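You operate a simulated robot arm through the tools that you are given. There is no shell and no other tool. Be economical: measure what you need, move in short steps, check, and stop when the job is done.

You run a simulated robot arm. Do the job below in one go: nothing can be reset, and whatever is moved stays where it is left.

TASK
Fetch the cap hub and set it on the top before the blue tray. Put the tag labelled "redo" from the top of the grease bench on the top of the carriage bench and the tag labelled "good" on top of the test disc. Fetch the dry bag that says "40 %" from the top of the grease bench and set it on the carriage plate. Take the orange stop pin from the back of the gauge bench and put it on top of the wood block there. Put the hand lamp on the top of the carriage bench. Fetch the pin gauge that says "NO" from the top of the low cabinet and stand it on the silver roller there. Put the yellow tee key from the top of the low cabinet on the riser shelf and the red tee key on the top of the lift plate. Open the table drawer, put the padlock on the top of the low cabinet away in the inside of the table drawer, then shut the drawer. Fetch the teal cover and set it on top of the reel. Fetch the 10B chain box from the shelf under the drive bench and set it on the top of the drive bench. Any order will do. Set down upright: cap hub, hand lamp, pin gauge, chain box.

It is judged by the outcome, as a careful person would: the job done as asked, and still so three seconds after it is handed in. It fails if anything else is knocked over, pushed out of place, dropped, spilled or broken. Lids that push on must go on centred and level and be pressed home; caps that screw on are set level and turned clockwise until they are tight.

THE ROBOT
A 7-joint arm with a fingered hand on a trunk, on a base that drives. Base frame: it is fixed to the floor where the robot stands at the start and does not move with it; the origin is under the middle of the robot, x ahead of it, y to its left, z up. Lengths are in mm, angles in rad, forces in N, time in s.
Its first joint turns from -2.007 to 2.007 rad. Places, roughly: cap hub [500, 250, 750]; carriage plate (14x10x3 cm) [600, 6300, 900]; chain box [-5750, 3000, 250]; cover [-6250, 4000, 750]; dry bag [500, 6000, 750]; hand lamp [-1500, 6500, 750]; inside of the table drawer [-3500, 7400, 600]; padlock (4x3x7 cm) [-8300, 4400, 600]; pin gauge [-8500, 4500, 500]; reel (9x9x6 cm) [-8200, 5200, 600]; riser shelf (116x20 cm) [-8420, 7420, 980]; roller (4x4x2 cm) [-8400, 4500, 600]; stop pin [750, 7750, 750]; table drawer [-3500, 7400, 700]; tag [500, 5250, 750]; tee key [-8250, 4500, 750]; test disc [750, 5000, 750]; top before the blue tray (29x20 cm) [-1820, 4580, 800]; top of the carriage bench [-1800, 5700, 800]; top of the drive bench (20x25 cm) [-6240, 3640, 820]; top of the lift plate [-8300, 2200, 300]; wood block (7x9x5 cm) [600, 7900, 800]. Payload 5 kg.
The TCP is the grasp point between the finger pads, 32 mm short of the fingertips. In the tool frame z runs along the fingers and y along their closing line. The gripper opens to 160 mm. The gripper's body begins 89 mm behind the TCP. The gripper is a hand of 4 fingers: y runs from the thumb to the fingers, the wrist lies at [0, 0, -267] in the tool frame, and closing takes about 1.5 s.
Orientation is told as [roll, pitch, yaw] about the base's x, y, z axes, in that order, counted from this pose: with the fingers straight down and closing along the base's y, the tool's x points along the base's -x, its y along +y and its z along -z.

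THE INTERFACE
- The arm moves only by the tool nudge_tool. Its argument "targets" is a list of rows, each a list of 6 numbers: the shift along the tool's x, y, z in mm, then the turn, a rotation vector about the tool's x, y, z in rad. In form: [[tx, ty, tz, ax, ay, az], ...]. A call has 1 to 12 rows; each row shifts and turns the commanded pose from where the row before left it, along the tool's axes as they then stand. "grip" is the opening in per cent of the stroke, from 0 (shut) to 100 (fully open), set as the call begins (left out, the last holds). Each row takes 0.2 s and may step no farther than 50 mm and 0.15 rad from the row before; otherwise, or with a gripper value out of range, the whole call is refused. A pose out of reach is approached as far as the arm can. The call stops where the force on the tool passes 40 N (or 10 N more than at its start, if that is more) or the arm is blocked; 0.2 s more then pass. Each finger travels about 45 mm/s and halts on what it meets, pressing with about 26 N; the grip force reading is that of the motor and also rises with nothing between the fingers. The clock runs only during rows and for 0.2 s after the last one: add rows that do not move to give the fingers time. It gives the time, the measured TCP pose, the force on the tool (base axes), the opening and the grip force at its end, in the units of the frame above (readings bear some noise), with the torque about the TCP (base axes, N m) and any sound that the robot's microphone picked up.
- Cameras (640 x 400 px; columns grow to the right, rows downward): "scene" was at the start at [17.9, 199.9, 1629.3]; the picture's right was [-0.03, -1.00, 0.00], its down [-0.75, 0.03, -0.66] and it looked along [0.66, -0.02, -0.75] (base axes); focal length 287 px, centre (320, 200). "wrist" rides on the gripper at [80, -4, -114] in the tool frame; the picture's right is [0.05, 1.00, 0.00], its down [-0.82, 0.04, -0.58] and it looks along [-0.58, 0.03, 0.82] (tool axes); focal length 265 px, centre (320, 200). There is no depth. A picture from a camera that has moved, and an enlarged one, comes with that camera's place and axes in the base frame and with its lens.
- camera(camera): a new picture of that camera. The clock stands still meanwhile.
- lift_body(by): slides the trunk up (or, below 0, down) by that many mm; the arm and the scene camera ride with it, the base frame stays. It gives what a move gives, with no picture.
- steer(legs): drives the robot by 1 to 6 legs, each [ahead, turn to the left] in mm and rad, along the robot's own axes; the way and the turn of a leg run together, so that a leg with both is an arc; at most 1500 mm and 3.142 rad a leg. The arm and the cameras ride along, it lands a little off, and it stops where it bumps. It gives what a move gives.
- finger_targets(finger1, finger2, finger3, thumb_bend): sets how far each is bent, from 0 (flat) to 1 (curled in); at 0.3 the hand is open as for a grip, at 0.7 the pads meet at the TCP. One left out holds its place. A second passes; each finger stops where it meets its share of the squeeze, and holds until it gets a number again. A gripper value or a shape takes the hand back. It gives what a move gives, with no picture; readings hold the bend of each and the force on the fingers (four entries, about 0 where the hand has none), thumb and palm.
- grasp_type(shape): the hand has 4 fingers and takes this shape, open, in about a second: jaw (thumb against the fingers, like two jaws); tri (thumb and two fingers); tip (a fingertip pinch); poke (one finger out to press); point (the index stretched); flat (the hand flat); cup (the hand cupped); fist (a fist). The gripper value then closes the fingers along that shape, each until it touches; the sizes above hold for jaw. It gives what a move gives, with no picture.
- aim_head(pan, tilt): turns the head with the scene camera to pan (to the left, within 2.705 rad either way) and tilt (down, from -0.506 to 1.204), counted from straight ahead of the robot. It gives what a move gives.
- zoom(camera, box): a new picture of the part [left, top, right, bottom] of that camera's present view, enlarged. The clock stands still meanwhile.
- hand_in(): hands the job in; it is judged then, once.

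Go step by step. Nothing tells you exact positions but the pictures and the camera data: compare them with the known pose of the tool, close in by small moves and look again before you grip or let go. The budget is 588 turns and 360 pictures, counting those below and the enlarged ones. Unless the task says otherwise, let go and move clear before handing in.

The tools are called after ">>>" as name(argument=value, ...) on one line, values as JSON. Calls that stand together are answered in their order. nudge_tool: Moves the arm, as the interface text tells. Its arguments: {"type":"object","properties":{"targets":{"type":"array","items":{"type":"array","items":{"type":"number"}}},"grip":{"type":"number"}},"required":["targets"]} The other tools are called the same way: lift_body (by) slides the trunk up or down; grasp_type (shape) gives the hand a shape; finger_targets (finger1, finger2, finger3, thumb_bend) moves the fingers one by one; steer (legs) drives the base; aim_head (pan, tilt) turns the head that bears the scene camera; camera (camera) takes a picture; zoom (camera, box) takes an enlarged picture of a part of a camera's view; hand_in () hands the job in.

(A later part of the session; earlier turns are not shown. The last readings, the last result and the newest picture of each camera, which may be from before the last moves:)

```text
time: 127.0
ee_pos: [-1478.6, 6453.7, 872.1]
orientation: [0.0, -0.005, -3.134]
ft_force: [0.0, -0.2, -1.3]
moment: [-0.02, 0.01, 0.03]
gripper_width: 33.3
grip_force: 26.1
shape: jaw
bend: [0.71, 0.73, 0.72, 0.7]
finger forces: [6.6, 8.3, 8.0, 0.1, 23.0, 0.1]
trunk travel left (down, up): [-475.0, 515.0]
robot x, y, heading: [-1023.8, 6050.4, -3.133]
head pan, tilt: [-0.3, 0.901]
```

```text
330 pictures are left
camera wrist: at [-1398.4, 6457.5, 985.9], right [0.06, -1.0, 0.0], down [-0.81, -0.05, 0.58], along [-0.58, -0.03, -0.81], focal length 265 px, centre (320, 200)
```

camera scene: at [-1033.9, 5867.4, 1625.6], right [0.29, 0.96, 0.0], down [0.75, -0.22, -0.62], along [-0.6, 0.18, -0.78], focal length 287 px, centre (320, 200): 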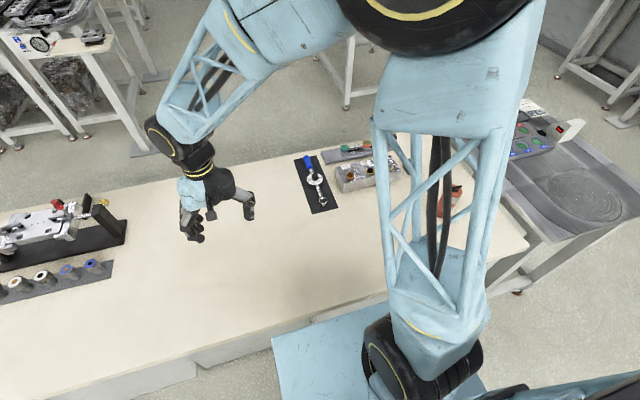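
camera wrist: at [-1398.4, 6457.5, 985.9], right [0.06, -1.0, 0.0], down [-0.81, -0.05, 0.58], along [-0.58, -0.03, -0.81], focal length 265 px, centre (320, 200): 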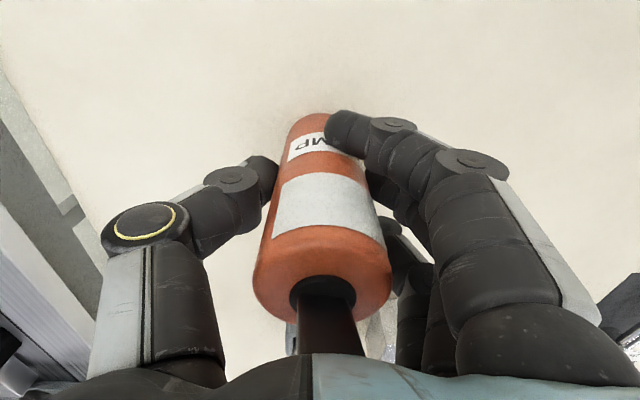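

Gripped. I'll lift it and carry it to the free area.

>>> nudge_tool(targets=[[0, 0, -20, 0, 0, 0], [0, 0, -50, 0, 0, 0], [0, 0, -50, 0, 0, 0], [-19.2, 46, 0, 0, 0, 0], [-19.2, 46, 0, 0, 0, 0], [-19.2, 46, 0, 0, 0, 0], [-19.2, 46, 0, 0, 0, 0], [-19.2, 46, 0, 0, 0, 0], [-19.2, 46, 0, 0, 0, 0], [-19.2, 46, 0, 0, 0, 0], [-19.2, 46, 0, 0, 0, 0], [-19.2, 46, 0, 0, 0, 0]])

>>> nudge_tool(targets=[[-19.2, 46, 0, 0, 0, 0], [-19.2, 46, 0, 0, 0, 0], [-19.2, 46, 0, 0, 0, 0], [-19.2, 46, 0, 0, 0, 0], [-19.2, 46, 0, 0, 0, 0], [-19.2, 46, 0, 0, 0, 0], [0, 0, 0, 0, 0, 0]])

>>> camera(camera="wrist")

>>> camera(camera="scene")

```text
time: 129.6
ee_pos: [-1647.4, 6034.1, 991.9]
orientation: [-0.002, -0.003, -3.132]
ft_force: [-0.4, 0.4, -2.9]
moment: [0.01, 0.01, -0.02]
gripper_width: 32.9
grip_force: 26.2
shape: jaw
bend: [0.71, 0.73, 0.72, 0.7]
finger forces: [6.4, 8.9, 9.0, 0.1, 23.1, 0.1]
trunk travel left (down, up): [-475.0, 515.0]
robot x, y, heading: [-1025.5, 6047.0, -3.134]
head pan, tilt: [-0.3, 0.901]
```

```text
time: 131.2
ee_pos: [-1761.3, 5759.4, 993.5]
orientation: [-0.001, -0.005, -3.132]
ft_force: [-0.3, -0.2, -2.7]
moment: [-0.03, -0.02, -0.02]
gripper_width: 32.9
grip_force: 25.8
shape: jaw
bend: [0.71, 0.73, 0.72, 0.7]
finger forces: [6.1, 8.9, 9.5, 0.0, 23.1, 0.0]
trunk travel left (down, up): [-475.0, 515.0]
robot x, y, heading: [-1024.0, 6050.3, -3.136]
head pan, tilt: [-0.3, 0.901]
```

```text
329 pictures are left
camera wrist: at [-1679.7, 5762.8, 1107.1], right [0.06, -1.0, 0.0], down [-0.81, -0.05, 0.58], along [-0.58, -0.03, -0.81], focal length 265 px, centre (320, 200)
```

wrist: 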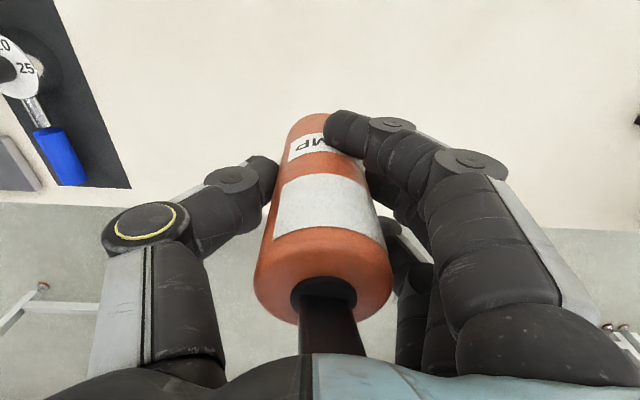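

```text
328 pictures are left
camera scene: at [-1034.3, 5867.2, 1625.6], right [0.29, 0.96, 0.0], down [0.75, -0.23, -0.62], along [-0.59, 0.18, -0.78], focal length 287 px, centre (320, 200)
```

scene: 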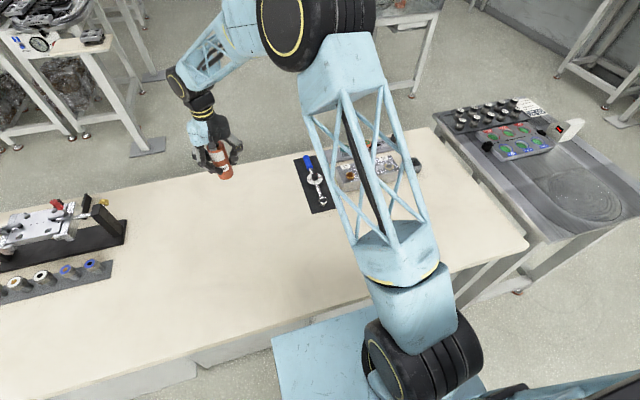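

>>> nudge_tool(targets=[[0, 0, 40, 0, 0, 0], [0, 0, 40, 0, 0, 0], [0, 0, 30, 0, 0, 0], [0, 0, 0, 0, 0, 0], [0, 0, 3, 0, 0, 0], [0, 0, 3, 0, 0, 0], [0, 0, 2, 0, 0, 0], [0, 0, 0, 0, 0, 0]])

```text
time: 133.0
ee_pos: [-1759.5, 5758.1, 875.8]
orientation: [0.001, -0.003, -3.133]
ft_force: [-0.1, -0.4, -2.0]
moment: [0.03, -0.02, -0.03]
gripper_width: 33.0
grip_force: 25.8
shape: jaw
bend: [0.71, 0.73, 0.72, 0.7]
finger forces: [6.1, 9.1, 9.5, 0.0, 23.0, 0.0]
trunk travel left (down, up): [-475.0, 515.0]
robot x, y, heading: [-1019.7, 6051.2, -3.132]
head pan, tilt: [-0.3, 0.901]
```

>>> nudge_tool(targets=[[0, 0, 2, 0, 0, 0], [0, 0, 2, 0, 0, 0], [0, 0, 1, 0, 0, 0], [0, 0, 0, 0, 0, 0]])

```text
time: 134.0
ee_pos: [-1759.8, 5759.7, 872.7]
orientation: [-0.001, -0.006, -3.133]
ft_force: [-0.2, 0.2, 11.8]
moment: [-0.06, 0.07, 0.0]
gripper_width: 33.1
grip_force: 26.0
shape: jaw
bend: [0.71, 0.73, 0.72, 0.7]
finger forces: [6.6, 9.6, 10.9, 0.0, 25.9, 0.1]
trunk travel left (down, up): [-475.0, 515.0]
robot x, y, heading: [-1025.7, 6047.8, -3.13]
head pan, tilt: [-0.3, 0.901]
```

Contact. Release and rise.

>>> nudge_tool(targets=[[0, 0, 0, 0, 0, 0], [0, 0, 0, 0, 0, 0], [0, 0, 0, 0, 0, 0], [0, 0, 0, 0, 0, 0], [0, 0, 0, 0, 0, 0], [0, 0, 0, 0, 0, 0]], grip=62)

>>> nudge_tool(targets=[[0, 0, -20, 0, 0, 0], [0, 0, -45, 0, 0, 0], [0, 0, -45, 0, 0, 0], [0, 0, -45, 0, 0, 0], [0, 0, -45, 0, 0, 0], [0, 0, 0, 0, 0, 0]])

>>> camera(camera="wrist")

```text
time: 135.4
ee_pos: [-1758.8, 5760.0, 870.2]
orientation: [0.001, -0.004, -3.134]
ft_force: [0.2, -0.1, -0.1]
moment: [0.02, -0.01, 0.0]
gripper_width: 98.7
grip_force: 0.0
shape: jaw
bend: [0.71, 0.71, 0.71, 0.68]
finger forces: [0.0, 0.1, 0.0, 0.0, 0.1, 0.1]
trunk travel left (down, up): [-475.0, 515.0]
robot x, y, heading: [-1022.4, 6051.4, -3.136]
head pan, tilt: [-0.3, 0.901]
```

```text
time: 136.8
ee_pos: [-1759.2, 5759.9, 1070.3]
orientation: [-0.002, -0.003, -3.133]
ft_force: [-0.5, 0.1, -0.2]
moment: [-0.01, 0.01, -0.02]
gripper_width: 98.7
grip_force: 0.1
shape: jaw
bend: [0.71, 0.71, 0.71, 0.68]
finger forces: [0.0, 0.0, 0.0, 0.1, 0.1, 0.0]
trunk travel left (down, up): [-475.0, 515.0]
robot x, y, heading: [-1022.4, 6052.3, -3.131]
head pan, tilt: [-0.3, 0.901]
```

```text
327 pictures are left
camera wrist: at [-1679.5, 5764.7, 1183.3], right [0.06, -1.0, 0.0], down [-0.81, -0.05, 0.58], along [-0.58, -0.03, -0.81], focal length 265 px, centre (320, 200)
```

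wrist: 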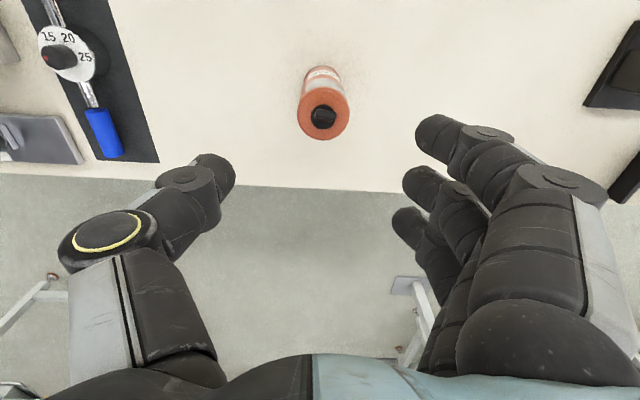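

The lamp stands in place. Next is the grease bench: retract the arm and drive to it.

>>> nudge_tool(targets=[[40, -28, 0, 0, 0, 0], [40, -28, 0, 0, 0, 0], [40, -28, 0, 0, 0, 0], [40, -28, 0, 0, 0, 0], [40, -28, 0, 0, 0, 0], [40, -28, 0, 0, 0, 0], [30, -28, 0, 0, 0, 0]])

>>> steer(legs=[[-500, 0], [0, 1.571], [650, 0], [0, 1.571], [250, 0]])

>>> aim_head(pan=0, tilt=0.6)

>>> camera(camera="scene")

```text
time: 138.4
ee_pos: [-1490.7, 5960.1, 1069.8]
orientation: [0.0, -0.007, -3.133]
ft_force: [0.0, -0.1, -0.5]
moment: [0.02, -0.02, -0.04]
gripper_width: 98.9
grip_force: 0.0
shape: jaw
bend: [0.71, 0.71, 0.71, 0.68]
finger forces: [0.0, 0.0, 0.1, 0.0, 0.1, 0.1]
trunk travel left (down, up): [-475.0, 515.0]
robot x, y, heading: [-1022.6, 6048.2, -3.135]
head pan, tilt: [-0.3, 0.901]
```

```text
time: 153.8
ee_pos: [205.8, 5517.6, 1068.9]
orientation: [-0.002, -0.003, 0.044]
ft_force: [0.4, 0.5, -0.1]
moment: [0.03, 0.01, 0.01]
gripper_width: 98.7
grip_force: 0.0
shape: jaw
bend: [0.71, 0.71, 0.71, 0.68]
finger forces: [0.0, 0.0, 0.1, 0.0, 0.0, 0.0]
trunk travel left (down, up): [-475.0, 515.0]
robot x, y, heading: [-254.3, 5410.8, 0.046]
head pan, tilt: [-0.3, 0.901]
```

```text
time: 154.6
ee_pos: [207.0, 5517.2, 1070.3]
orientation: [0.0, -0.005, 0.045]
ft_force: [0.2, -0.3, -0.2]
moment: [0.01, -0.02, 0.01]
gripper_width: 98.8
grip_force: 0.0
shape: jaw
bend: [0.71, 0.71, 0.71, 0.68]
finger forces: [0.0, 0.1, 0.0, 0.0, 0.0, 0.0]
trunk travel left (down, up): [-475.0, 515.0]
robot x, y, heading: [-255.4, 5409.6, 0.046]
head pan, tilt: [0.0, 0.6]
```

```text
326 pictures are left
camera scene: at [-238.9, 5614.6, 1650.3], right [0.04, -1.0, 0.0], down [-0.56, -0.02, -0.82], along [0.82, 0.04, -0.57], focal length 287 px, centre (320, 200)
```

scene: 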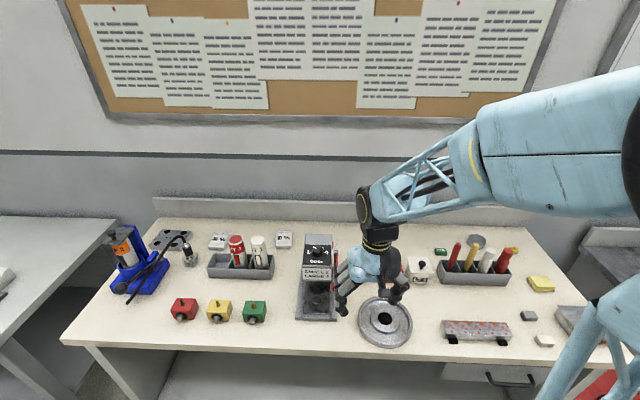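

>>> zoom(camera="scene", box=[60, 200, 320, 362])

>>> zoom(camera="scene", box=[340, 210, 600, 372])

```text
2.46 times, centred on (190, 281) of scene
camera zoom: at [-238.9, 5614.6, 1650.3], right [0.04, -1.0, 0.0], down [-0.56, -0.02, -0.82], along [0.82, 0.04, -0.57], focal length 706 px, centre (640, 1)
```

zoom: 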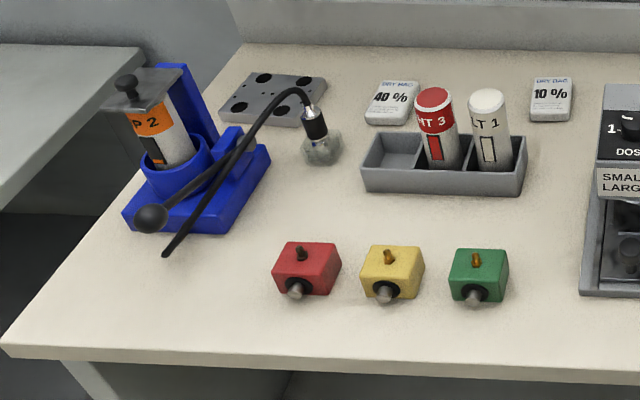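

```text
2.46 times, centred on (470, 291) of scene
camera zoom: at [-238.9, 5614.6, 1650.3], right [0.04, -1.0, 0.0], down [-0.56, -0.02, -0.82], along [0.82, 0.04, -0.57], focal length 706 px, centre (-49, -24)
```

zoom: 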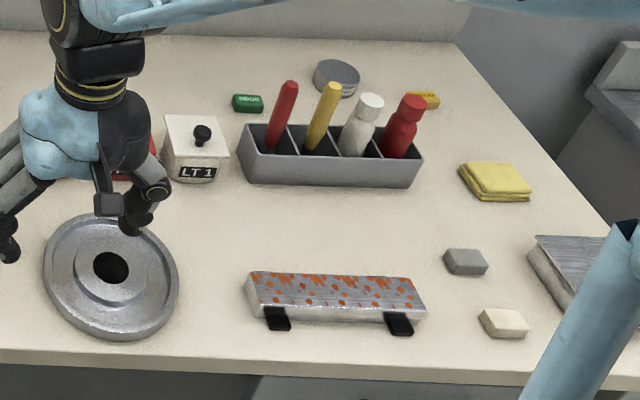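

>>> zoom(camera="scene", box=[425, 230, 535, 299])

>>> nudge_tool(targets=[[0, 45, 0, 0, 0, 0], [0, 45, 0, 0, 0, 0], [0, 45, 0, 0, 0, 0], [0, 45, 0, 0, 0, 0], [0, 45, 0, 0, 0, 0], [0, 45, 0, 0, 0, 0]])

>>> camera(camera="scene")

```text
5.80 times, centred on (480, 264) of scene
camera zoom: at [-238.9, 5614.6, 1650.3], right [0.04, -1.0, 0.0], down [-0.56, -0.02, -0.82], along [0.82, 0.04, -0.57], focal length 1663 px, centre (-608, -174)
```

zoom: 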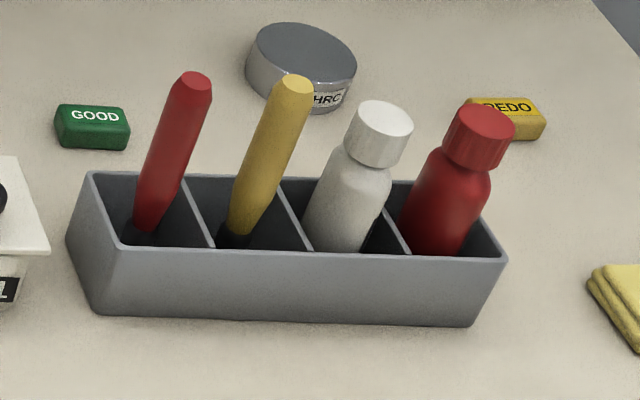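

```text
time: 155.9
ee_pos: [193.2, 5790.8, 1070.4]
orientation: [-0.001, -0.004, 0.046]
ft_force: [-0.1, -0.4, 0.1]
moment: [-0.04, 0.01, -0.01]
gripper_width: 98.9
grip_force: 0.0
shape: jaw
bend: [0.71, 0.71, 0.71, 0.68]
finger forces: [0.0, 0.0, 0.0, 0.0, 0.1, 0.0]
trunk travel left (down, up): [-475.0, 515.0]
robot x, y, heading: [-253.3, 5410.8, 0.045]
head pan, tilt: [0.0, 0.6]
```

```text
322 pictures are left
camera scene: at [-238.6, 5615.6, 1650.2], right [0.04, -1.0, 0.0], down [-0.56, -0.03, -0.82], along [0.82, 0.04, -0.57], focal length 287 px, centre (320, 200)
```

scene: 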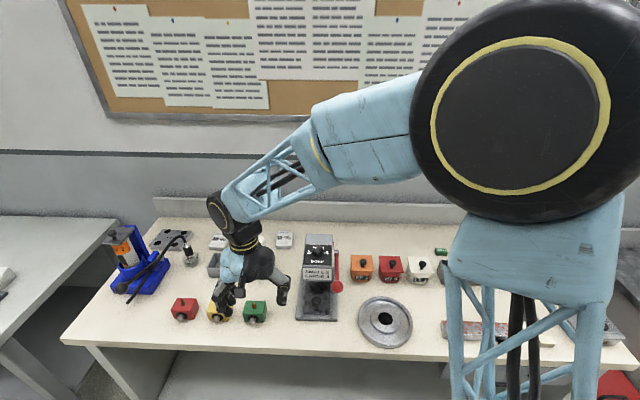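

Both tags found: green GOOD near (628,5164), yellow REDO near (650,4857), and the round HRC disc near (678,4996). I'll reposition the base in front of them.

>>> steer(legs=[[-100, 0], [0, -1.616], [390, 0], [0, 1.571], [280, 0]])

>>> aim_head(pan=0, tilt=0.75)

>>> camera(camera="scene")

```text
time: 168.4
ee_pos: [395.6, 5369.0, 1069.4]
orientation: [0.002, -0.004, -0.009]
ft_force: [1.4, 0.4, 0.1]
moment: [0.0, 0.03, 0.03]
gripper_width: 99.3
grip_force: 0.0
shape: jaw
bend: [0.71, 0.71, 0.7, 0.68]
finger forces: [0.1, 0.0, 0.1, 0.0, 0.0, 0.0]
trunk travel left (down, up): [-475.0, 515.0]
robot x, y, heading: [-75.7, 5013.1, -0.013]
head pan, tilt: [0.0, 0.6]
```

```text
time: 169.1
ee_pos: [394.8, 5367.4, 1070.3]
orientation: [0.0, -0.003, -0.009]
ft_force: [-0.4, 0.6, 0.3]
moment: [0.0, -0.02, 0.0]
gripper_width: 98.9
grip_force: 0.0
shape: jaw
bend: [0.71, 0.71, 0.7, 0.68]
finger forces: [0.1, 0.0, 0.0, 0.0, 0.0, 0.0]
trunk travel left (down, up): [-475.0, 515.0]
robot x, y, heading: [-77.0, 5015.1, -0.01]
head pan, tilt: [0.0, 0.75]
```

```text
321 pictures are left
camera scene: at [-51.3, 5216.4, 1637.5], right [-0.01, -1.0, 0.0], down [-0.68, 0.01, -0.73], along [0.73, -0.01, -0.68], focal length 287 px, centre (320, 200)
```

scene: 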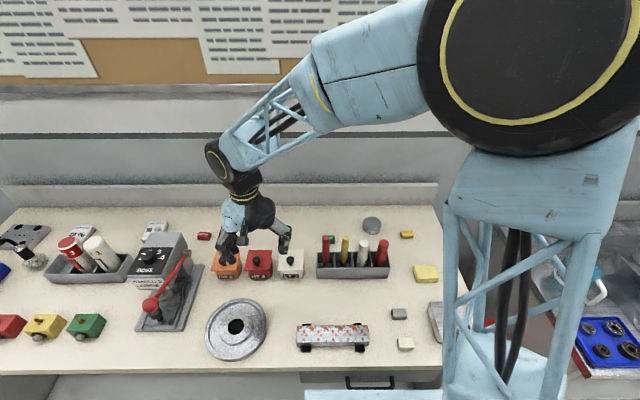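

I'll rotate the hand so that it closes front-to-back with the camera clear of the marker box, then hover over the GOOD tag.

>>> nudge_tool(targets=[[0, 0, 0, 0, 0, 0.142], [0, 0, 0, 0, 0, 0.142], [0, 0, 0, 0, 0, 0.142], [0, 0, 0, 0, 0, 0.142], [0, 0, 0, 0, 0, 0.142], [0, 0, 0, 0, 0, 0.142], [0, 0, 0, 0, 0, 0.142], [0, 0, 0, 0, 0, 0.142], [0, 0, 0, 0, 0, 0.142], [0, 0, 0, 0, 0, 0.142], [0, 0, 0, 0, 0, 0.142], [0, 0, 0, 0, 0, 0]])

>>> nudge_tool(targets=[[-28, 34, 0, 0, 0, 0], [-28, 34, 0, 0, 0, 0], [-28, 34, 0, 0, 0, 0], [-28, 34, 0, 0, 0, 0], [-28, 34, 0, 0, 0, 0], [-28, 34, 0, 0, 0, 0], [-28, 34, 0, 0, 0, 0], [0, 0, 40, 0, 0, 0], [0, 0, 0, 0, 0, 0]])

>>> camera(camera="wrist")

```text
time: 171.7
ee_pos: [394.7, 5368.1, 1070.1]
orientation: [0.003, 0.0, -1.575]
ft_force: [-0.4, -0.6, 0.9]
moment: [-0.01, 0.01, 0.03]
gripper_width: 98.9
grip_force: 0.1
shape: jaw
bend: [0.71, 0.71, 0.7, 0.68]
finger forces: [0.0, 0.0, 0.0, 0.0, 0.0, 0.0]
trunk travel left (down, up): [-475.0, 515.0]
robot x, y, heading: [-79.3, 5014.5, -0.012]
head pan, tilt: [0.0, 0.75]
```

```text
time: 173.7
ee_pos: [632.8, 5170.8, 1033.4]
orientation: [0.002, 0.0, -1.574]
ft_force: [0.2, -0.3, -0.1]
moment: [-0.04, 0.02, 0.0]
gripper_width: 99.3
grip_force: 0.1
shape: jaw
bend: [0.71, 0.71, 0.7, 0.68]
finger forces: [0.0, 0.0, 0.1, 0.0, 0.0, 0.0]
trunk travel left (down, up): [-475.0, 515.0]
robot x, y, heading: [-76.8, 5016.2, -0.008]
head pan, tilt: [0.0, 0.75]
```

```text
320 pictures are left
camera wrist: at [627.4, 5250.9, 1146.9], right [1.0, 0.05, 0.0], down [0.04, -0.81, 0.58], along [0.03, -0.58, -0.82], focal length 265 px, centre (320, 200)
```

wrist: 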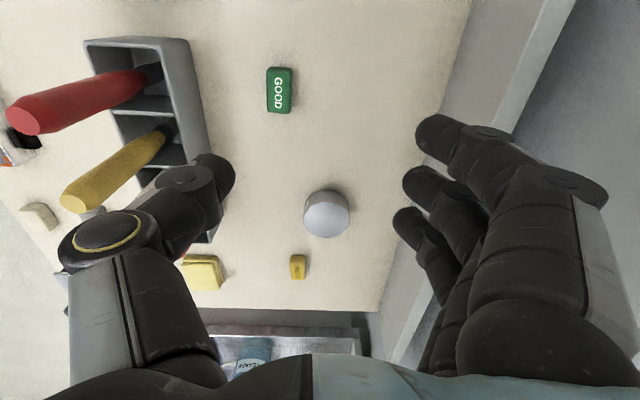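

Triangulation puts the tag at (590,5183) on a bench about z≈858 (higher than the others). I'll narrow the grip, centre and lower to look.

>>> nudge_tool(targets=[[12, -43, 0, 0, 0, 0], [0, 0, 35, 0, 0, 0], [0, 0, 35, 0, 0, 0], [0, 0, 0, 0, 0, 0], [0, 0, 0, 0, 0, 0]], grip=42)

>>> camera(camera="wrist")

>>> zoom(camera="scene", box=[260, 190, 420, 290])

```text
time: 174.9
ee_pos: [588.5, 5182.5, 962.4]
orientation: [0.002, 0.0, -1.571]
ft_force: [-0.5, 0.2, 0.2]
moment: [0.03, -0.04, -0.01]
gripper_width: 67.9
grip_force: 0.1
shape: jaw
bend: [0.73, 0.73, 0.73, 0.7]
finger forces: [0.0, 0.0, 0.0, 0.0, 0.0, 0.0]
trunk travel left (down, up): [-475.0, 515.0]
robot x, y, heading: [-75.4, 5014.3, -0.008]
head pan, tilt: [0.0, 0.75]
```

```text
319 pictures are left
camera wrist: at [584.5, 5263.2, 1076.4], right [1.0, 0.05, 0.0], down [0.04, -0.82, 0.58], along [0.03, -0.58, -0.82], focal length 265 px, centre (320, 200)
```

wrist: 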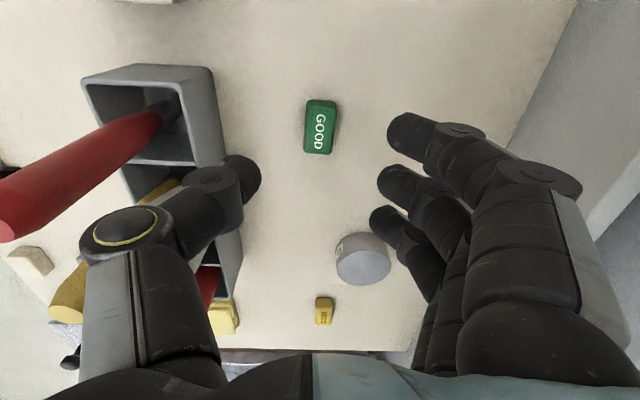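

```text
4.00 times, centred on (340, 240) of scene
camera zoom: at [-51.4, 5216.3, 1637.5], right [-0.01, -1.0, 0.0], down [-0.68, 0.01, -0.73], along [0.73, -0.01, -0.68], focal length 1148 px, centre (240, 40)
```

zoom: 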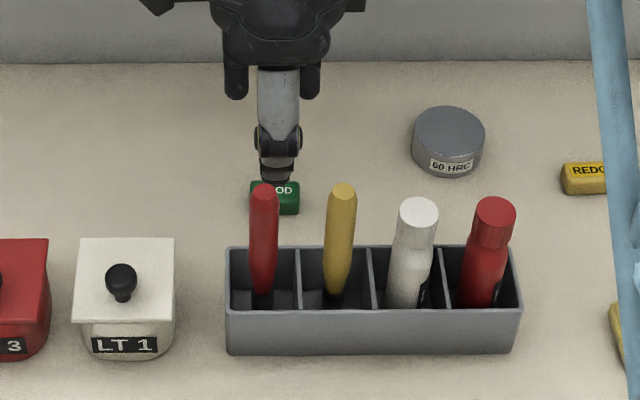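

Tag centred laterally. I'll lower to about TCP 905 and look again.

>>> nudge_tool(targets=[[-1, 1, 30, 0, 0, 0], [0, 0, 27, 0, 0, 0], [0, 0, 0, 0, 0, 0]])

>>> camera(camera="wrist")

```text
time: 175.7
ee_pos: [590.7, 5180.0, 904.5]
orientation: [0.004, 0.001, -1.572]
ft_force: [-0.4, -0.8, -0.2]
moment: [0.01, 0.03, 0.01]
gripper_width: 68.0
grip_force: 0.0
shape: jaw
bend: [0.73, 0.73, 0.73, 0.7]
finger forces: [0.0, 0.0, 0.0, 0.0, 0.0, 0.0]
trunk travel left (down, up): [-475.0, 515.0]
robot x, y, heading: [-76.8, 5014.9, -0.011]
head pan, tilt: [0.0, 0.75]
```

```text
317 pictures are left
camera wrist: at [585.4, 5261.8, 1018.5], right [1.0, 0.05, 0.0], down [0.04, -0.81, 0.58], along [0.03, -0.58, -0.82], focal length 265 px, centre (320, 200)
```

wrist: 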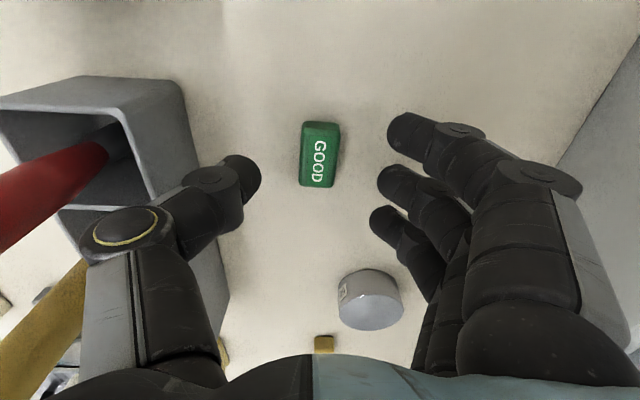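

>>> nudge_tool(targets=[[4, 0, 5, 0, 0, 0], [0, 0, 4, 0, 0, 0], [0, 0, 4, 0, 0, 0], [0, 0, 0, 0, 0, 0]])

>>> zoom(camera="wrist", box=[200, 80, 440, 230])

```text
time: 176.7
ee_pos: [590.0, 5185.5, 891.4]
orientation: [0.003, -0.002, -1.572]
ft_force: [0.5, -0.5, -0.7]
moment: [0.01, 0.01, 0.03]
gripper_width: 67.7
grip_force: 0.1
shape: jaw
bend: [0.73, 0.73, 0.73, 0.7]
finger forces: [0.0, 0.0, 0.1, 0.0, 0.1, 0.0]
trunk travel left (down, up): [-475.0, 515.0]
robot x, y, heading: [-75.8, 5011.8, -0.006]
head pan, tilt: [0.0, 0.75]
```

```text
2.67 times, centred on (320, 155) of wrist
camera zoom: at [586.0, 5266.3, 1004.9], right [1.0, 0.05, 0.0], down [0.04, -0.81, 0.58], along [0.03, -0.58, -0.82], focal length 708 px, centre (320, 320)
```

zoom: 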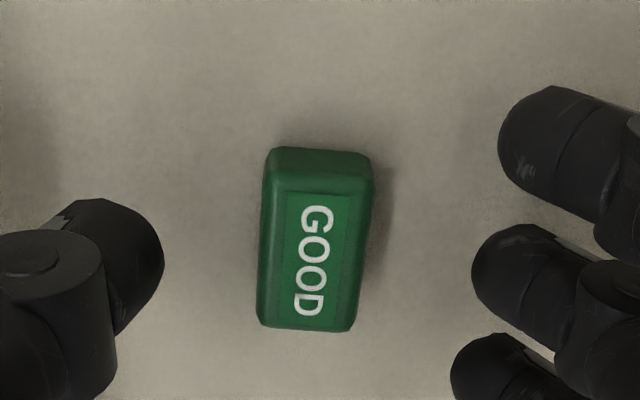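

>>> nudge_tool(targets=[[0, 0, 3, 0, 0, 0], [0, 0, 3, 0, 0, 0], [0, 0, 3, 0, 0, 0], [0, 0, 0, 0, 0, 0]])

>>> zoom(camera="wrist", box=[200, 80, 440, 230])

```text
time: 177.7
ee_pos: [590.0, 5186.4, 881.5]
orientation: [0.003, -0.001, -1.573]
ft_force: [-0.1, 0.1, -0.7]
moment: [0.0, 0.03, 0.01]
gripper_width: 67.7
grip_force: 0.0
shape: jaw
bend: [0.73, 0.73, 0.73, 0.7]
finger forces: [0.0, 0.0, 0.1, 0.1, 0.0, 0.0]
trunk travel left (down, up): [-475.0, 515.0]
robot x, y, heading: [-78.7, 5009.0, -0.016]
head pan, tilt: [0.0, 0.75]
```

```text
2.67 times, centred on (320, 155) of wrist
camera zoom: at [585.2, 5266.6, 995.1], right [1.0, 0.05, 0.0], down [0.04, -0.81, 0.58], along [0.03, -0.58, -0.82], focal length 708 px, centre (320, 320)
```

zoom: 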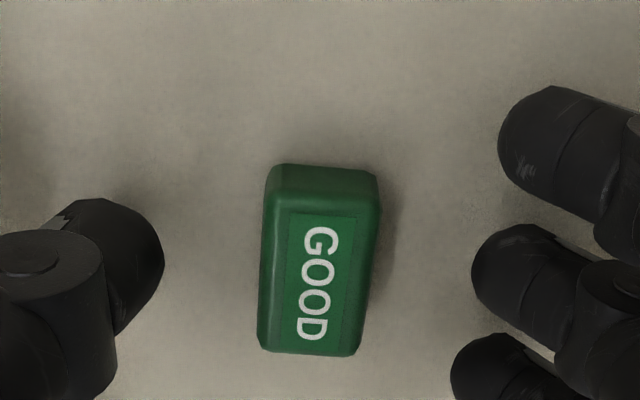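

>>> nudge_tool(targets=[[0, 0, 3, 0, 0, 0], [0, 0, 3, 0, 0, 0], [0, 0, 2, 0, 0, 0], [0, 0, 2, 0, 0, 0], [0, 0, 0, 0, 0, 0]])

>>> camera(camera="wrist")

```text
time: 178.9
ee_pos: [591.2, 5186.3, 873.3]
orientation: [0.006, 0.0, -1.573]
ft_force: [1.6, -2.1, 13.1]
moment: [-0.04, -0.18, -0.03]
gripper_width: 67.9
grip_force: 0.1
shape: jaw
bend: [0.73, 0.73, 0.73, 0.7]
finger forces: [2.9, 3.0, 2.9, 0.0, 4.3, 0.0]
trunk travel left (down, up): [-475.0, 515.0]
robot x, y, heading: [-76.1, 5013.2, -0.011]
head pan, tilt: [0.0, 0.75]
```

```text
314 pictures are left
camera wrist: at [585.7, 5266.5, 986.7], right [1.0, 0.05, 0.01], down [0.04, -0.82, 0.58], along [0.03, -0.58, -0.82], focal length 265 px, centre (320, 200)
```

wrist: 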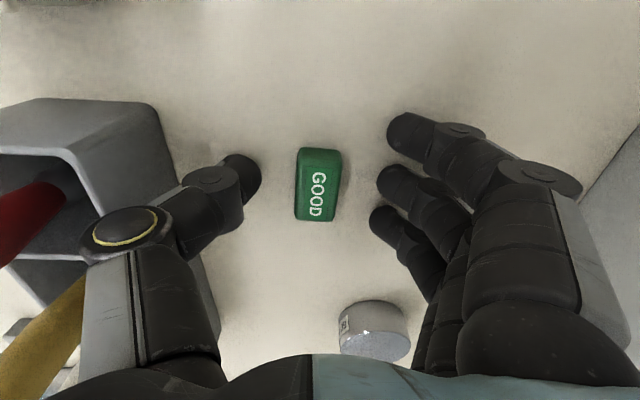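

Fingertips touch the bench at TCP≈874 (bench z≈842). I'll raise 4 mm and close on the tag.

>>> nudge_tool(targets=[[0, 0, -5, 0, 0, 0], [0, 0, 0, 0, 0, 0]])

>>> nudge_tool(targets=[[0, 0, 0, 0, 0, 0], [0, 0, 0, 0, 0, 0], [0, 0, 0, 0, 0, 0], [0, 0, 0, 0, 0, 0], [0, 0, 0, 0, 0, 0], [0, 0, 0, 0, 0, 0]], grip=0)

>>> camera(camera="wrist")

```text
time: 179.5
ee_pos: [591.0, 5187.9, 877.2]
orientation: [0.003, -0.003, -1.573]
ft_force: [0.8, -0.5, -0.3]
moment: [-0.01, -0.01, 0.01]
gripper_width: 67.8
grip_force: 0.1
shape: jaw
bend: [0.73, 0.73, 0.73, 0.7]
finger forces: [0.1, 0.1, 0.0, 0.0, 0.0, 0.0]
trunk travel left (down, up): [-475.0, 515.0]
robot x, y, heading: [-74.2, 5012.8, -0.016]
head pan, tilt: [0.0, 0.75]
```

```text
time: 180.9
ee_pos: [590.4, 5185.8, 877.0]
orientation: [0.003, 0.001, -1.571]
ft_force: [0.1, 0.1, 1.5]
moment: [0.02, 0.0, 0.04]
gripper_width: 13.4
grip_force: 26.4
shape: jaw
bend: [0.68, 0.72, 0.72, 0.71]
finger forces: [0.1, 12.3, 9.2, 0.0, 21.9, 0.0]
trunk travel left (down, up): [-475.0, 515.0]
robot x, y, heading: [-75.0, 5012.0, -0.013]
head pan, tilt: [0.0, 0.75]
```

```text
313 pictures are left
camera wrist: at [585.7, 5267.3, 990.7], right [1.0, 0.05, 0.0], down [0.04, -0.82, 0.58], along [0.03, -0.58, -0.82], focal length 265 px, centre (320, 200)
```

wrist: 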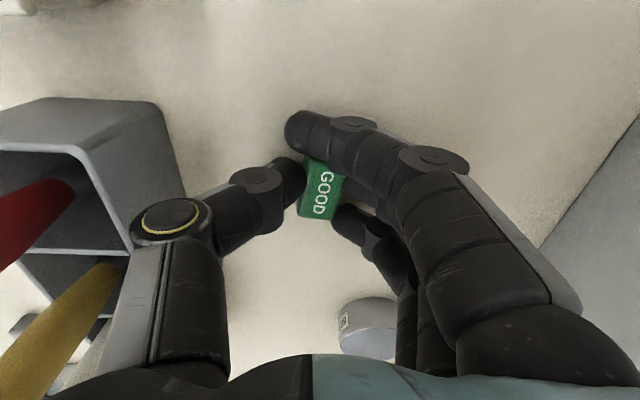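

The tag is held. I'll lift and look at the disc from above.

>>> nudge_tool(targets=[[0, 0, -20, 0, 0, 0], [0, 0, -30, 0, 0, 0], [0, 0, -40, 0, 0, 0], [0, 0, 0, 0, 0, 0]])

>>> camera(camera="wrist")

>>> zoom(camera="scene", box=[260, 170, 420, 270])

```text
time: 181.9
ee_pos: [588.3, 5186.7, 967.4]
orientation: [0.002, 0.0, -1.572]
ft_force: [-0.6, -0.5, -0.3]
moment: [0.08, -0.02, -0.01]
gripper_width: 13.1
grip_force: 25.6
shape: jaw
bend: [0.68, 0.72, 0.72, 0.71]
finger forces: [0.0, 12.2, 9.4, 0.0, 21.5, 0.0]
trunk travel left (down, up): [-475.0, 515.0]
robot x, y, heading: [-74.5, 5012.5, -0.016]
head pan, tilt: [0.0, 0.75]
```

```text
312 pictures are left
camera wrist: at [583.6, 5266.9, 1081.2], right [1.0, 0.05, 0.0], down [0.04, -0.81, 0.58], along [0.03, -0.58, -0.82], focal length 265 px, centre (320, 200)
```

wrist: 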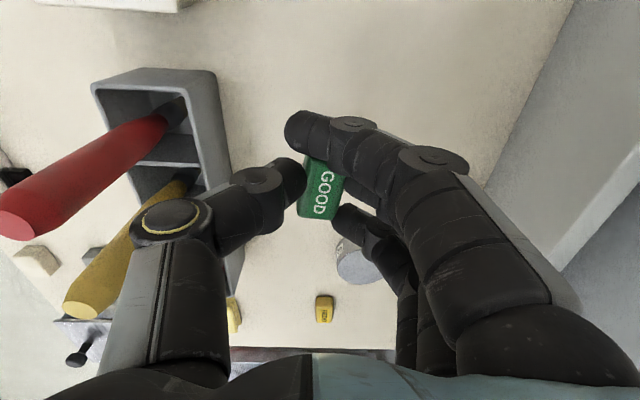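

```text
4.00 times, centred on (340, 220) of scene
camera zoom: at [-51.5, 5216.3, 1637.5], right [-0.01, -1.0, 0.0], down [-0.68, 0.01, -0.73], along [0.73, -0.01, -0.68], focal length 1148 px, centre (240, 120)
```

zoom: 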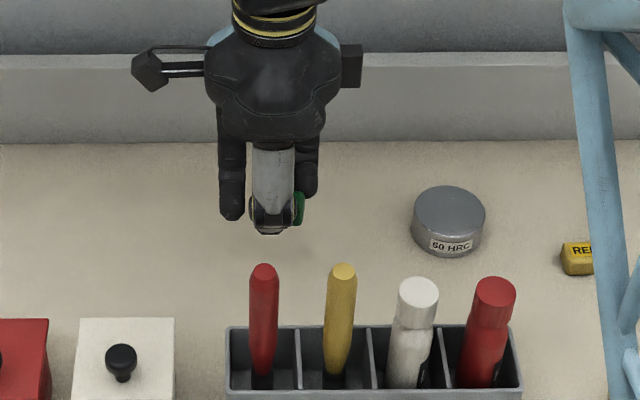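

I'll move toward the disc and re-measure it from the wrist camera.

>>> nudge_tool(targets=[[-28, 20, -5, 0, 0, 0], [-28, 20, -5, 0, 0, 0], [-29, 20, 0, 0, 0, 0], [0, 0, 0, 0, 0, 0]])

>>> camera(camera="wrist")

```text
time: 182.9
ee_pos: [648.4, 5098.9, 976.1]
orientation: [0.003, 0.0, -1.572]
ft_force: [1.3, 0.2, -0.5]
moment: [-0.02, -0.02, 0.02]
gripper_width: 13.1
grip_force: 25.9
shape: jaw
bend: [0.68, 0.72, 0.72, 0.71]
finger forces: [0.0, 12.2, 9.4, 0.0, 21.7, 0.0]
trunk travel left (down, up): [-475.0, 515.0]
robot x, y, heading: [-73.8, 5014.2, -0.014]
head pan, tilt: [0.0, 0.75]
```

```text
310 pictures are left
camera wrist: at [644.1, 5178.8, 1090.6], right [1.0, 0.05, 0.0], down [0.04, -0.82, 0.58], along [0.03, -0.58, -0.82], focal length 265 px, centre (320, 200)
```

wrist: 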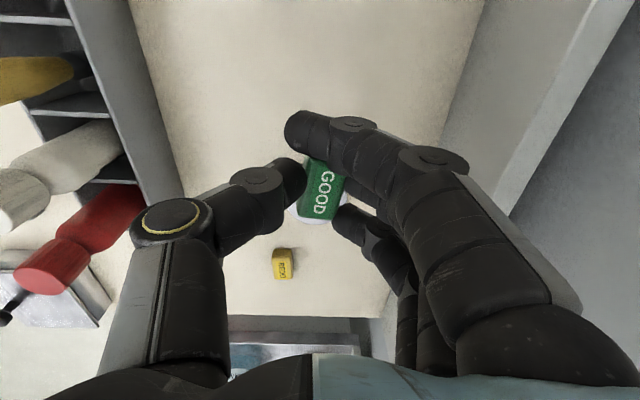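

The disc is centred at about (649,5022). I'll move over it and descend toward contact.

>>> nudge_tool(targets=[[-36, 1, 0, 0, 0, 0], [-36, 1, 0, 0, 0, 0], [0, 0, 30, 0, 0, 0], [0, 0, 30, 0, 0, 0], [0, 0, 0, 0, 0, 0]])

>>> camera(camera="wrist")

>>> zoom(camera="scene", box=[320, 180, 420, 242])

```text
time: 184.1
ee_pos: [652.7, 5027.8, 917.4]
orientation: [0.004, 0.0, -1.571]
ft_force: [-0.4, 0.1, 0.4]
moment: [0.04, 0.02, -0.02]
gripper_width: 12.6
grip_force: 26.2
shape: jaw
bend: [0.68, 0.72, 0.72, 0.71]
finger forces: [0.1, 12.2, 9.3, 0.0, 21.5, 0.0]
trunk travel left (down, up): [-475.0, 515.0]
robot x, y, heading: [-74.8, 5016.6, -0.012]
head pan, tilt: [0.0, 0.75]
```

```text
309 pictures are left
camera wrist: at [647.1, 5108.1, 1032.0], right [1.0, 0.05, 0.0], down [0.04, -0.82, 0.58], along [0.03, -0.58, -0.82], focal length 265 px, centre (320, 200)
```

wrist: 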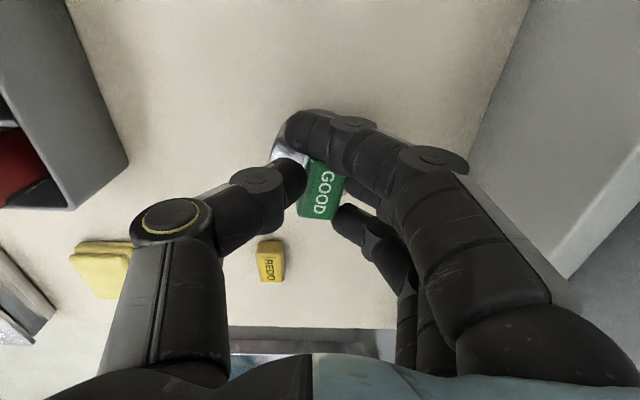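

```text
6.40 times, centred on (370, 211) of scene
camera zoom: at [-51.1, 5216.1, 1637.6], right [-0.01, -1.0, 0.0], down [-0.68, 0.01, -0.73], along [0.73, -0.01, -0.68], focal length 1836 px, centre (0, 130)
```

zoom: 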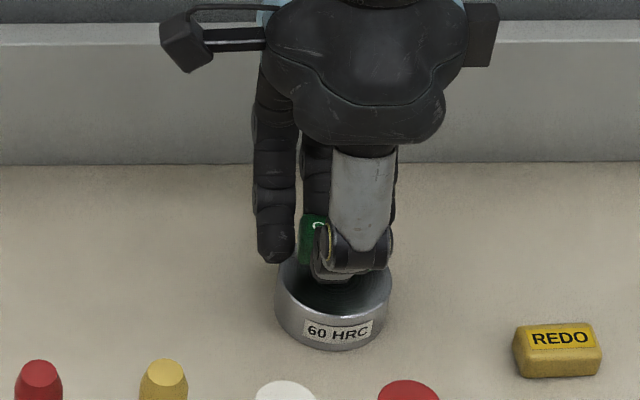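

The tag is nearly centred on the disc. I'll lower to contact.

>>> nudge_tool(targets=[[1, -2, 5, 0, 0, 0], [0, 0, 4, 0, 0, 0], [0, 0, 2, 0, 0, 0], [0, 0, 2, 0, 0, 0], [0, 0, 0, 0, 0, 0]])

```text
time: 185.3
ee_pos: [650.0, 5030.1, 904.9]
orientation: [0.006, 0.0, -1.574]
ft_force: [-1.4, -0.2, 14.7]
moment: [-0.13, -0.11, 0.02]
gripper_width: 13.4
grip_force: 25.8
shape: jaw
bend: [0.68, 0.72, 0.72, 0.71]
finger forces: [0.1, 13.6, 10.8, 0.1, 26.0, 0.0]
trunk travel left (down, up): [-475.0, 515.0]
robot x, y, heading: [-75.0, 5010.5, -0.009]
head pan, tilt: [0.0, 0.75]
```

Contact. I'll release and rise, then check.

>>> nudge_tool(targets=[[0, 0, -0.5, 0, 0, 0], [0, 0, 0, 0, 0, 0], [0, 0, 0, 0, 0, 0], [0, 0, 0, 0, 0, 0], [0, 0, 0, 0, 0, 0]], grip=42)

>>> nudge_tool(targets=[[0, 0, -20, 0, 0, 0], [0, 0, -40, 0, 0, 0], [0, 0, -40, 0, 0, 0], [0, 0, 0, 0, 0, 0]])

>>> camera(camera="wrist")

>>> zoom(camera="scene", box=[320, 180, 420, 242])

```text
time: 186.5
ee_pos: [650.2, 5030.5, 905.3]
orientation: [0.004, -0.001, -1.573]
ft_force: [0.0, -0.3, -0.4]
moment: [0.0, -0.01, 0.0]
gripper_width: 66.1
grip_force: 0.0
shape: jaw
bend: [0.73, 0.73, 0.73, 0.7]
finger forces: [0.1, 0.1, 0.0, 0.1, 0.1, 0.1]
trunk travel left (down, up): [-475.0, 515.0]
robot x, y, heading: [-75.6, 5015.6, -0.013]
head pan, tilt: [0.0, 0.75]
```

```text
time: 187.5
ee_pos: [651.4, 5031.2, 1002.5]
orientation: [0.003, -0.001, -1.572]
ft_force: [0.1, 0.6, 0.1]
moment: [0.04, 0.02, -0.01]
gripper_width: 66.1
grip_force: 0.1
shape: jaw
bend: [0.73, 0.73, 0.73, 0.7]
finger forces: [0.0, 0.0, 0.0, 0.0, 0.0, 0.0]
trunk travel left (down, up): [-475.0, 515.0]
robot x, y, heading: [-74.8, 5013.6, -0.01]
head pan, tilt: [0.0, 0.75]
```

```text
307 pictures are left
camera wrist: at [645.4, 5111.0, 1116.7], right [1.0, 0.05, 0.0], down [0.04, -0.82, 0.58], along [0.03, -0.58, -0.82], focal length 265 px, centre (320, 200)
```

wrist: 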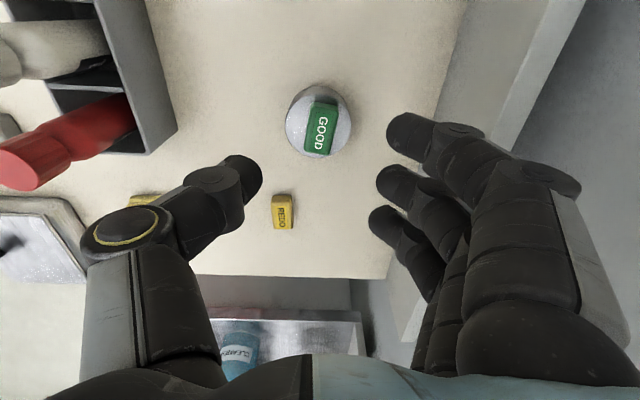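

```text
6.40 times, centred on (370, 211) of scene
camera zoom: at [-51.3, 5216.3, 1637.5], right [-0.01, -1.0, 0.0], down [-0.68, 0.01, -0.73], along [0.73, -0.01, -0.68], focal length 1836 px, centre (0, 130)
```

zoom: 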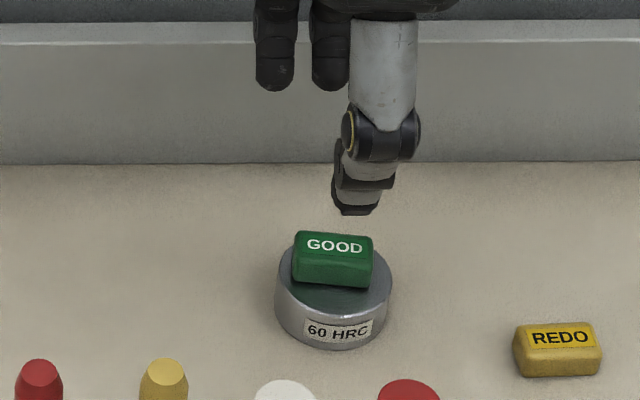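

The GOOD tag sits on the disc. Next the REDO tag at about (607,4905).

>>> nudge_tool(targets=[[-42, -14.5, 0, 0, 0, 0], [-42, -14.5, 0, 0, 0, 0], [-42, -15, 0, 0, 0, 0], [0, 0, 35, 0, 0, 0], [0, 0, 35, 0, 0, 0], [0, 0, 25, 0, 0, 0], [0, 0, 0, 0, 0, 0]])

>>> camera(camera="wrist")

```text
time: 189.1
ee_pos: [607.2, 4905.6, 909.0]
orientation: [0.003, -0.001, -1.573]
ft_force: [-0.3, 0.5, -0.1]
moment: [0.0, -0.05, 0.04]
gripper_width: 67.0
grip_force: 0.2
shape: jaw
bend: [0.73, 0.73, 0.73, 0.7]
finger forces: [0.0, 0.0, 0.1, 0.0, 0.1, 0.0]
trunk travel left (down, up): [-475.0, 515.0]
robot x, y, heading: [-78.8, 5013.9, -0.009]
head pan, tilt: [0.0, 0.75]
```

```text
305 pictures are left
camera wrist: at [601.1, 4983.8, 1022.9], right [1.0, 0.05, 0.0], down [0.04, -0.82, 0.58], along [0.03, -0.58, -0.82], focal length 265 px, centre (320, 200)
```

wrist: 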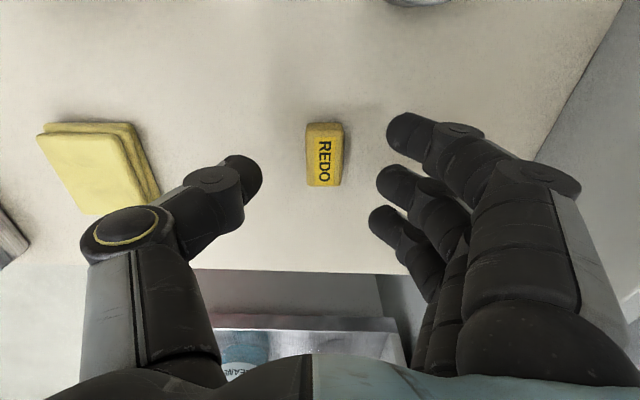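

>>> nudge_tool(targets=[[2, 1, 15, 0, 0, 0], [0, 0, 12, 0, 0, 0], [0, 0, 4, 0, 0, 0], [0, 0, 0, 0, 0, 0]])

>>> nudge_tool(targets=[[0, 0, 0, 0, 0, 0], [0, 0, 0, 0, 0, 0], [0, 0, 0, 0, 0, 0], [0, 0, 0, 0, 0, 0], [0, 0, 0, 0, 0, 0], [0, 0, 0, 0, 0, 0]], grip=0)

>>> camera(camera="wrist")

```text
time: 190.1
ee_pos: [607.5, 4905.5, 879.3]
orientation: [0.004, 0.0, -1.573]
ft_force: [-0.2, 0.1, -0.6]
moment: [0.0, 0.0, 0.02]
gripper_width: 66.8
grip_force: 0.0
shape: jaw
bend: [0.73, 0.73, 0.73, 0.7]
finger forces: [0.0, 0.1, 0.0, 0.0, 0.1, 0.0]
trunk travel left (down, up): [-475.0, 515.0]
robot x, y, heading: [-77.4, 5015.1, -0.009]
head pan, tilt: [0.0, 0.75]
```

```text
time: 191.5
ee_pos: [608.6, 4906.3, 880.9]
orientation: [0.004, 0.002, -1.573]
ft_force: [-0.1, -0.9, 1.4]
moment: [0.01, 0.0, 0.0]
gripper_width: 13.9
grip_force: 25.7
shape: jaw
bend: [0.68, 0.72, 0.72, 0.71]
finger forces: [0.1, 12.1, 9.7, 0.1, 21.6, 0.0]
trunk travel left (down, up): [-475.0, 515.0]
robot x, y, heading: [-76.3, 5016.0, -0.006]
head pan, tilt: [0.0, 0.75]
```

```text
304 pictures are left
camera wrist: at [602.6, 4985.7, 993.3], right [1.0, 0.05, 0.0], down [0.04, -0.82, 0.58], along [0.03, -0.58, -0.82], focal length 265 px, centre (320, 200)
```

wrist: 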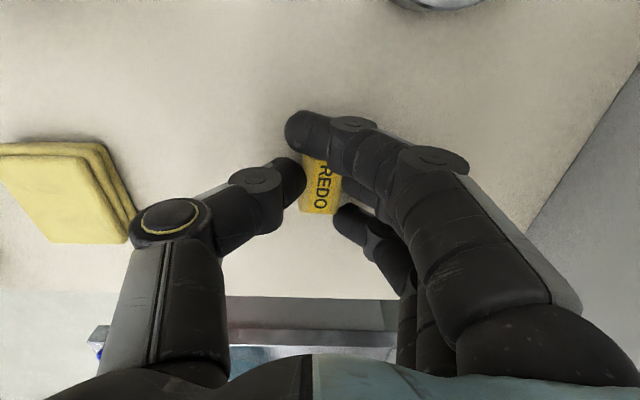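

The tag is held. I'll lift, retract, and drive to the carriage bench.

>>> nudge_tool(targets=[[0, 0, -20, 0, 0, 0], [0, 0, -45, 0, 0, 0], [0, 0, -45, 0, 0, 0], [0, 0, -45, 0, 0, 0], [0, -40, -15, 0, 0, 0], [20, -40, 0, 0, 0, 0], [20, -40, 0, 0, 0, 0], [20, -40, 0, 0, 0, 0], [20, -40, 0, 0, 0, 0], [20, -40, 0, 0, 0, 0]])

>>> steer(legs=[[-450, 0], [0, 1.575], [730, 0], [0, 1.571], [480, 0]])

>>> aim_head(pan=0.1, tilt=0.8)

>>> camera(camera="scene")

```text
time: 193.7
ee_pos: [368.0, 5008.1, 1049.8]
orientation: [0.007, 0.001, -1.573]
ft_force: [0.5, -0.3, -0.6]
moment: [-0.06, 0.0, -0.01]
gripper_width: 13.2
grip_force: 25.8
shape: jaw
bend: [0.68, 0.72, 0.72, 0.71]
finger forces: [0.0, 12.0, 9.8, 0.0, 21.0, 0.0]
trunk travel left (down, up): [-475.0, 515.0]
robot x, y, heading: [-77.6, 5009.6, -0.005]
head pan, tilt: [0.0, 0.75]
```

```text
time: 210.3
ee_pos: [-1474.3, 5666.7, 1049.3]
orientation: [0.004, -0.001, 1.656]
ft_force: [0.3, -0.7, 0.0]
moment: [0.0, 0.01, 0.05]
gripper_width: 13.2
grip_force: 25.2
shape: jaw
bend: [0.68, 0.72, 0.72, 0.71]
finger forces: [0.0, 11.5, 9.7, 0.0, 20.3, 0.0]
trunk travel left (down, up): [-475.0, 515.0]
robot x, y, heading: [-1033.0, 5698.0, -3.064]
head pan, tilt: [0.0, 0.75]
```

```text
time: 210.9
ee_pos: [-1475.1, 5667.8, 1050.1]
orientation: [0.004, -0.001, 1.656]
ft_force: [0.5, 0.3, -0.4]
moment: [-0.02, -0.01, -0.03]
gripper_width: 13.1
grip_force: 26.5
shape: jaw
bend: [0.68, 0.72, 0.72, 0.71]
finger forces: [0.0, 11.5, 9.7, 0.0, 20.4, 0.0]
trunk travel left (down, up): [-475.0, 515.0]
robot x, y, heading: [-1030.3, 5698.2, -3.062]
head pan, tilt: [0.099, 0.799]
```

```text
303 pictures are left
camera scene: at [-1035.5, 5486.2, 1633.5], right [-0.18, 0.98, 0.0], down [0.71, 0.13, -0.7], along [-0.69, -0.12, -0.72], focal length 287 px, centre (320, 200)
```

scene: 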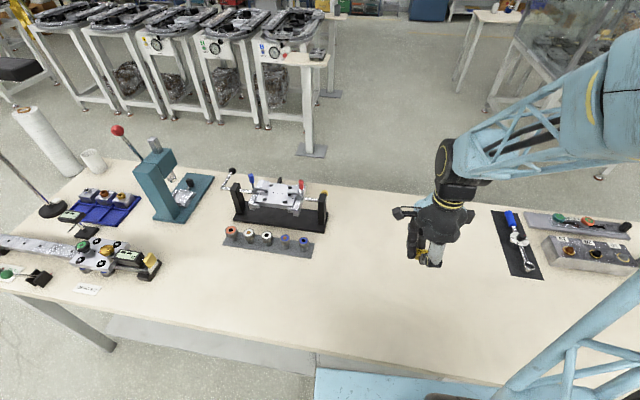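

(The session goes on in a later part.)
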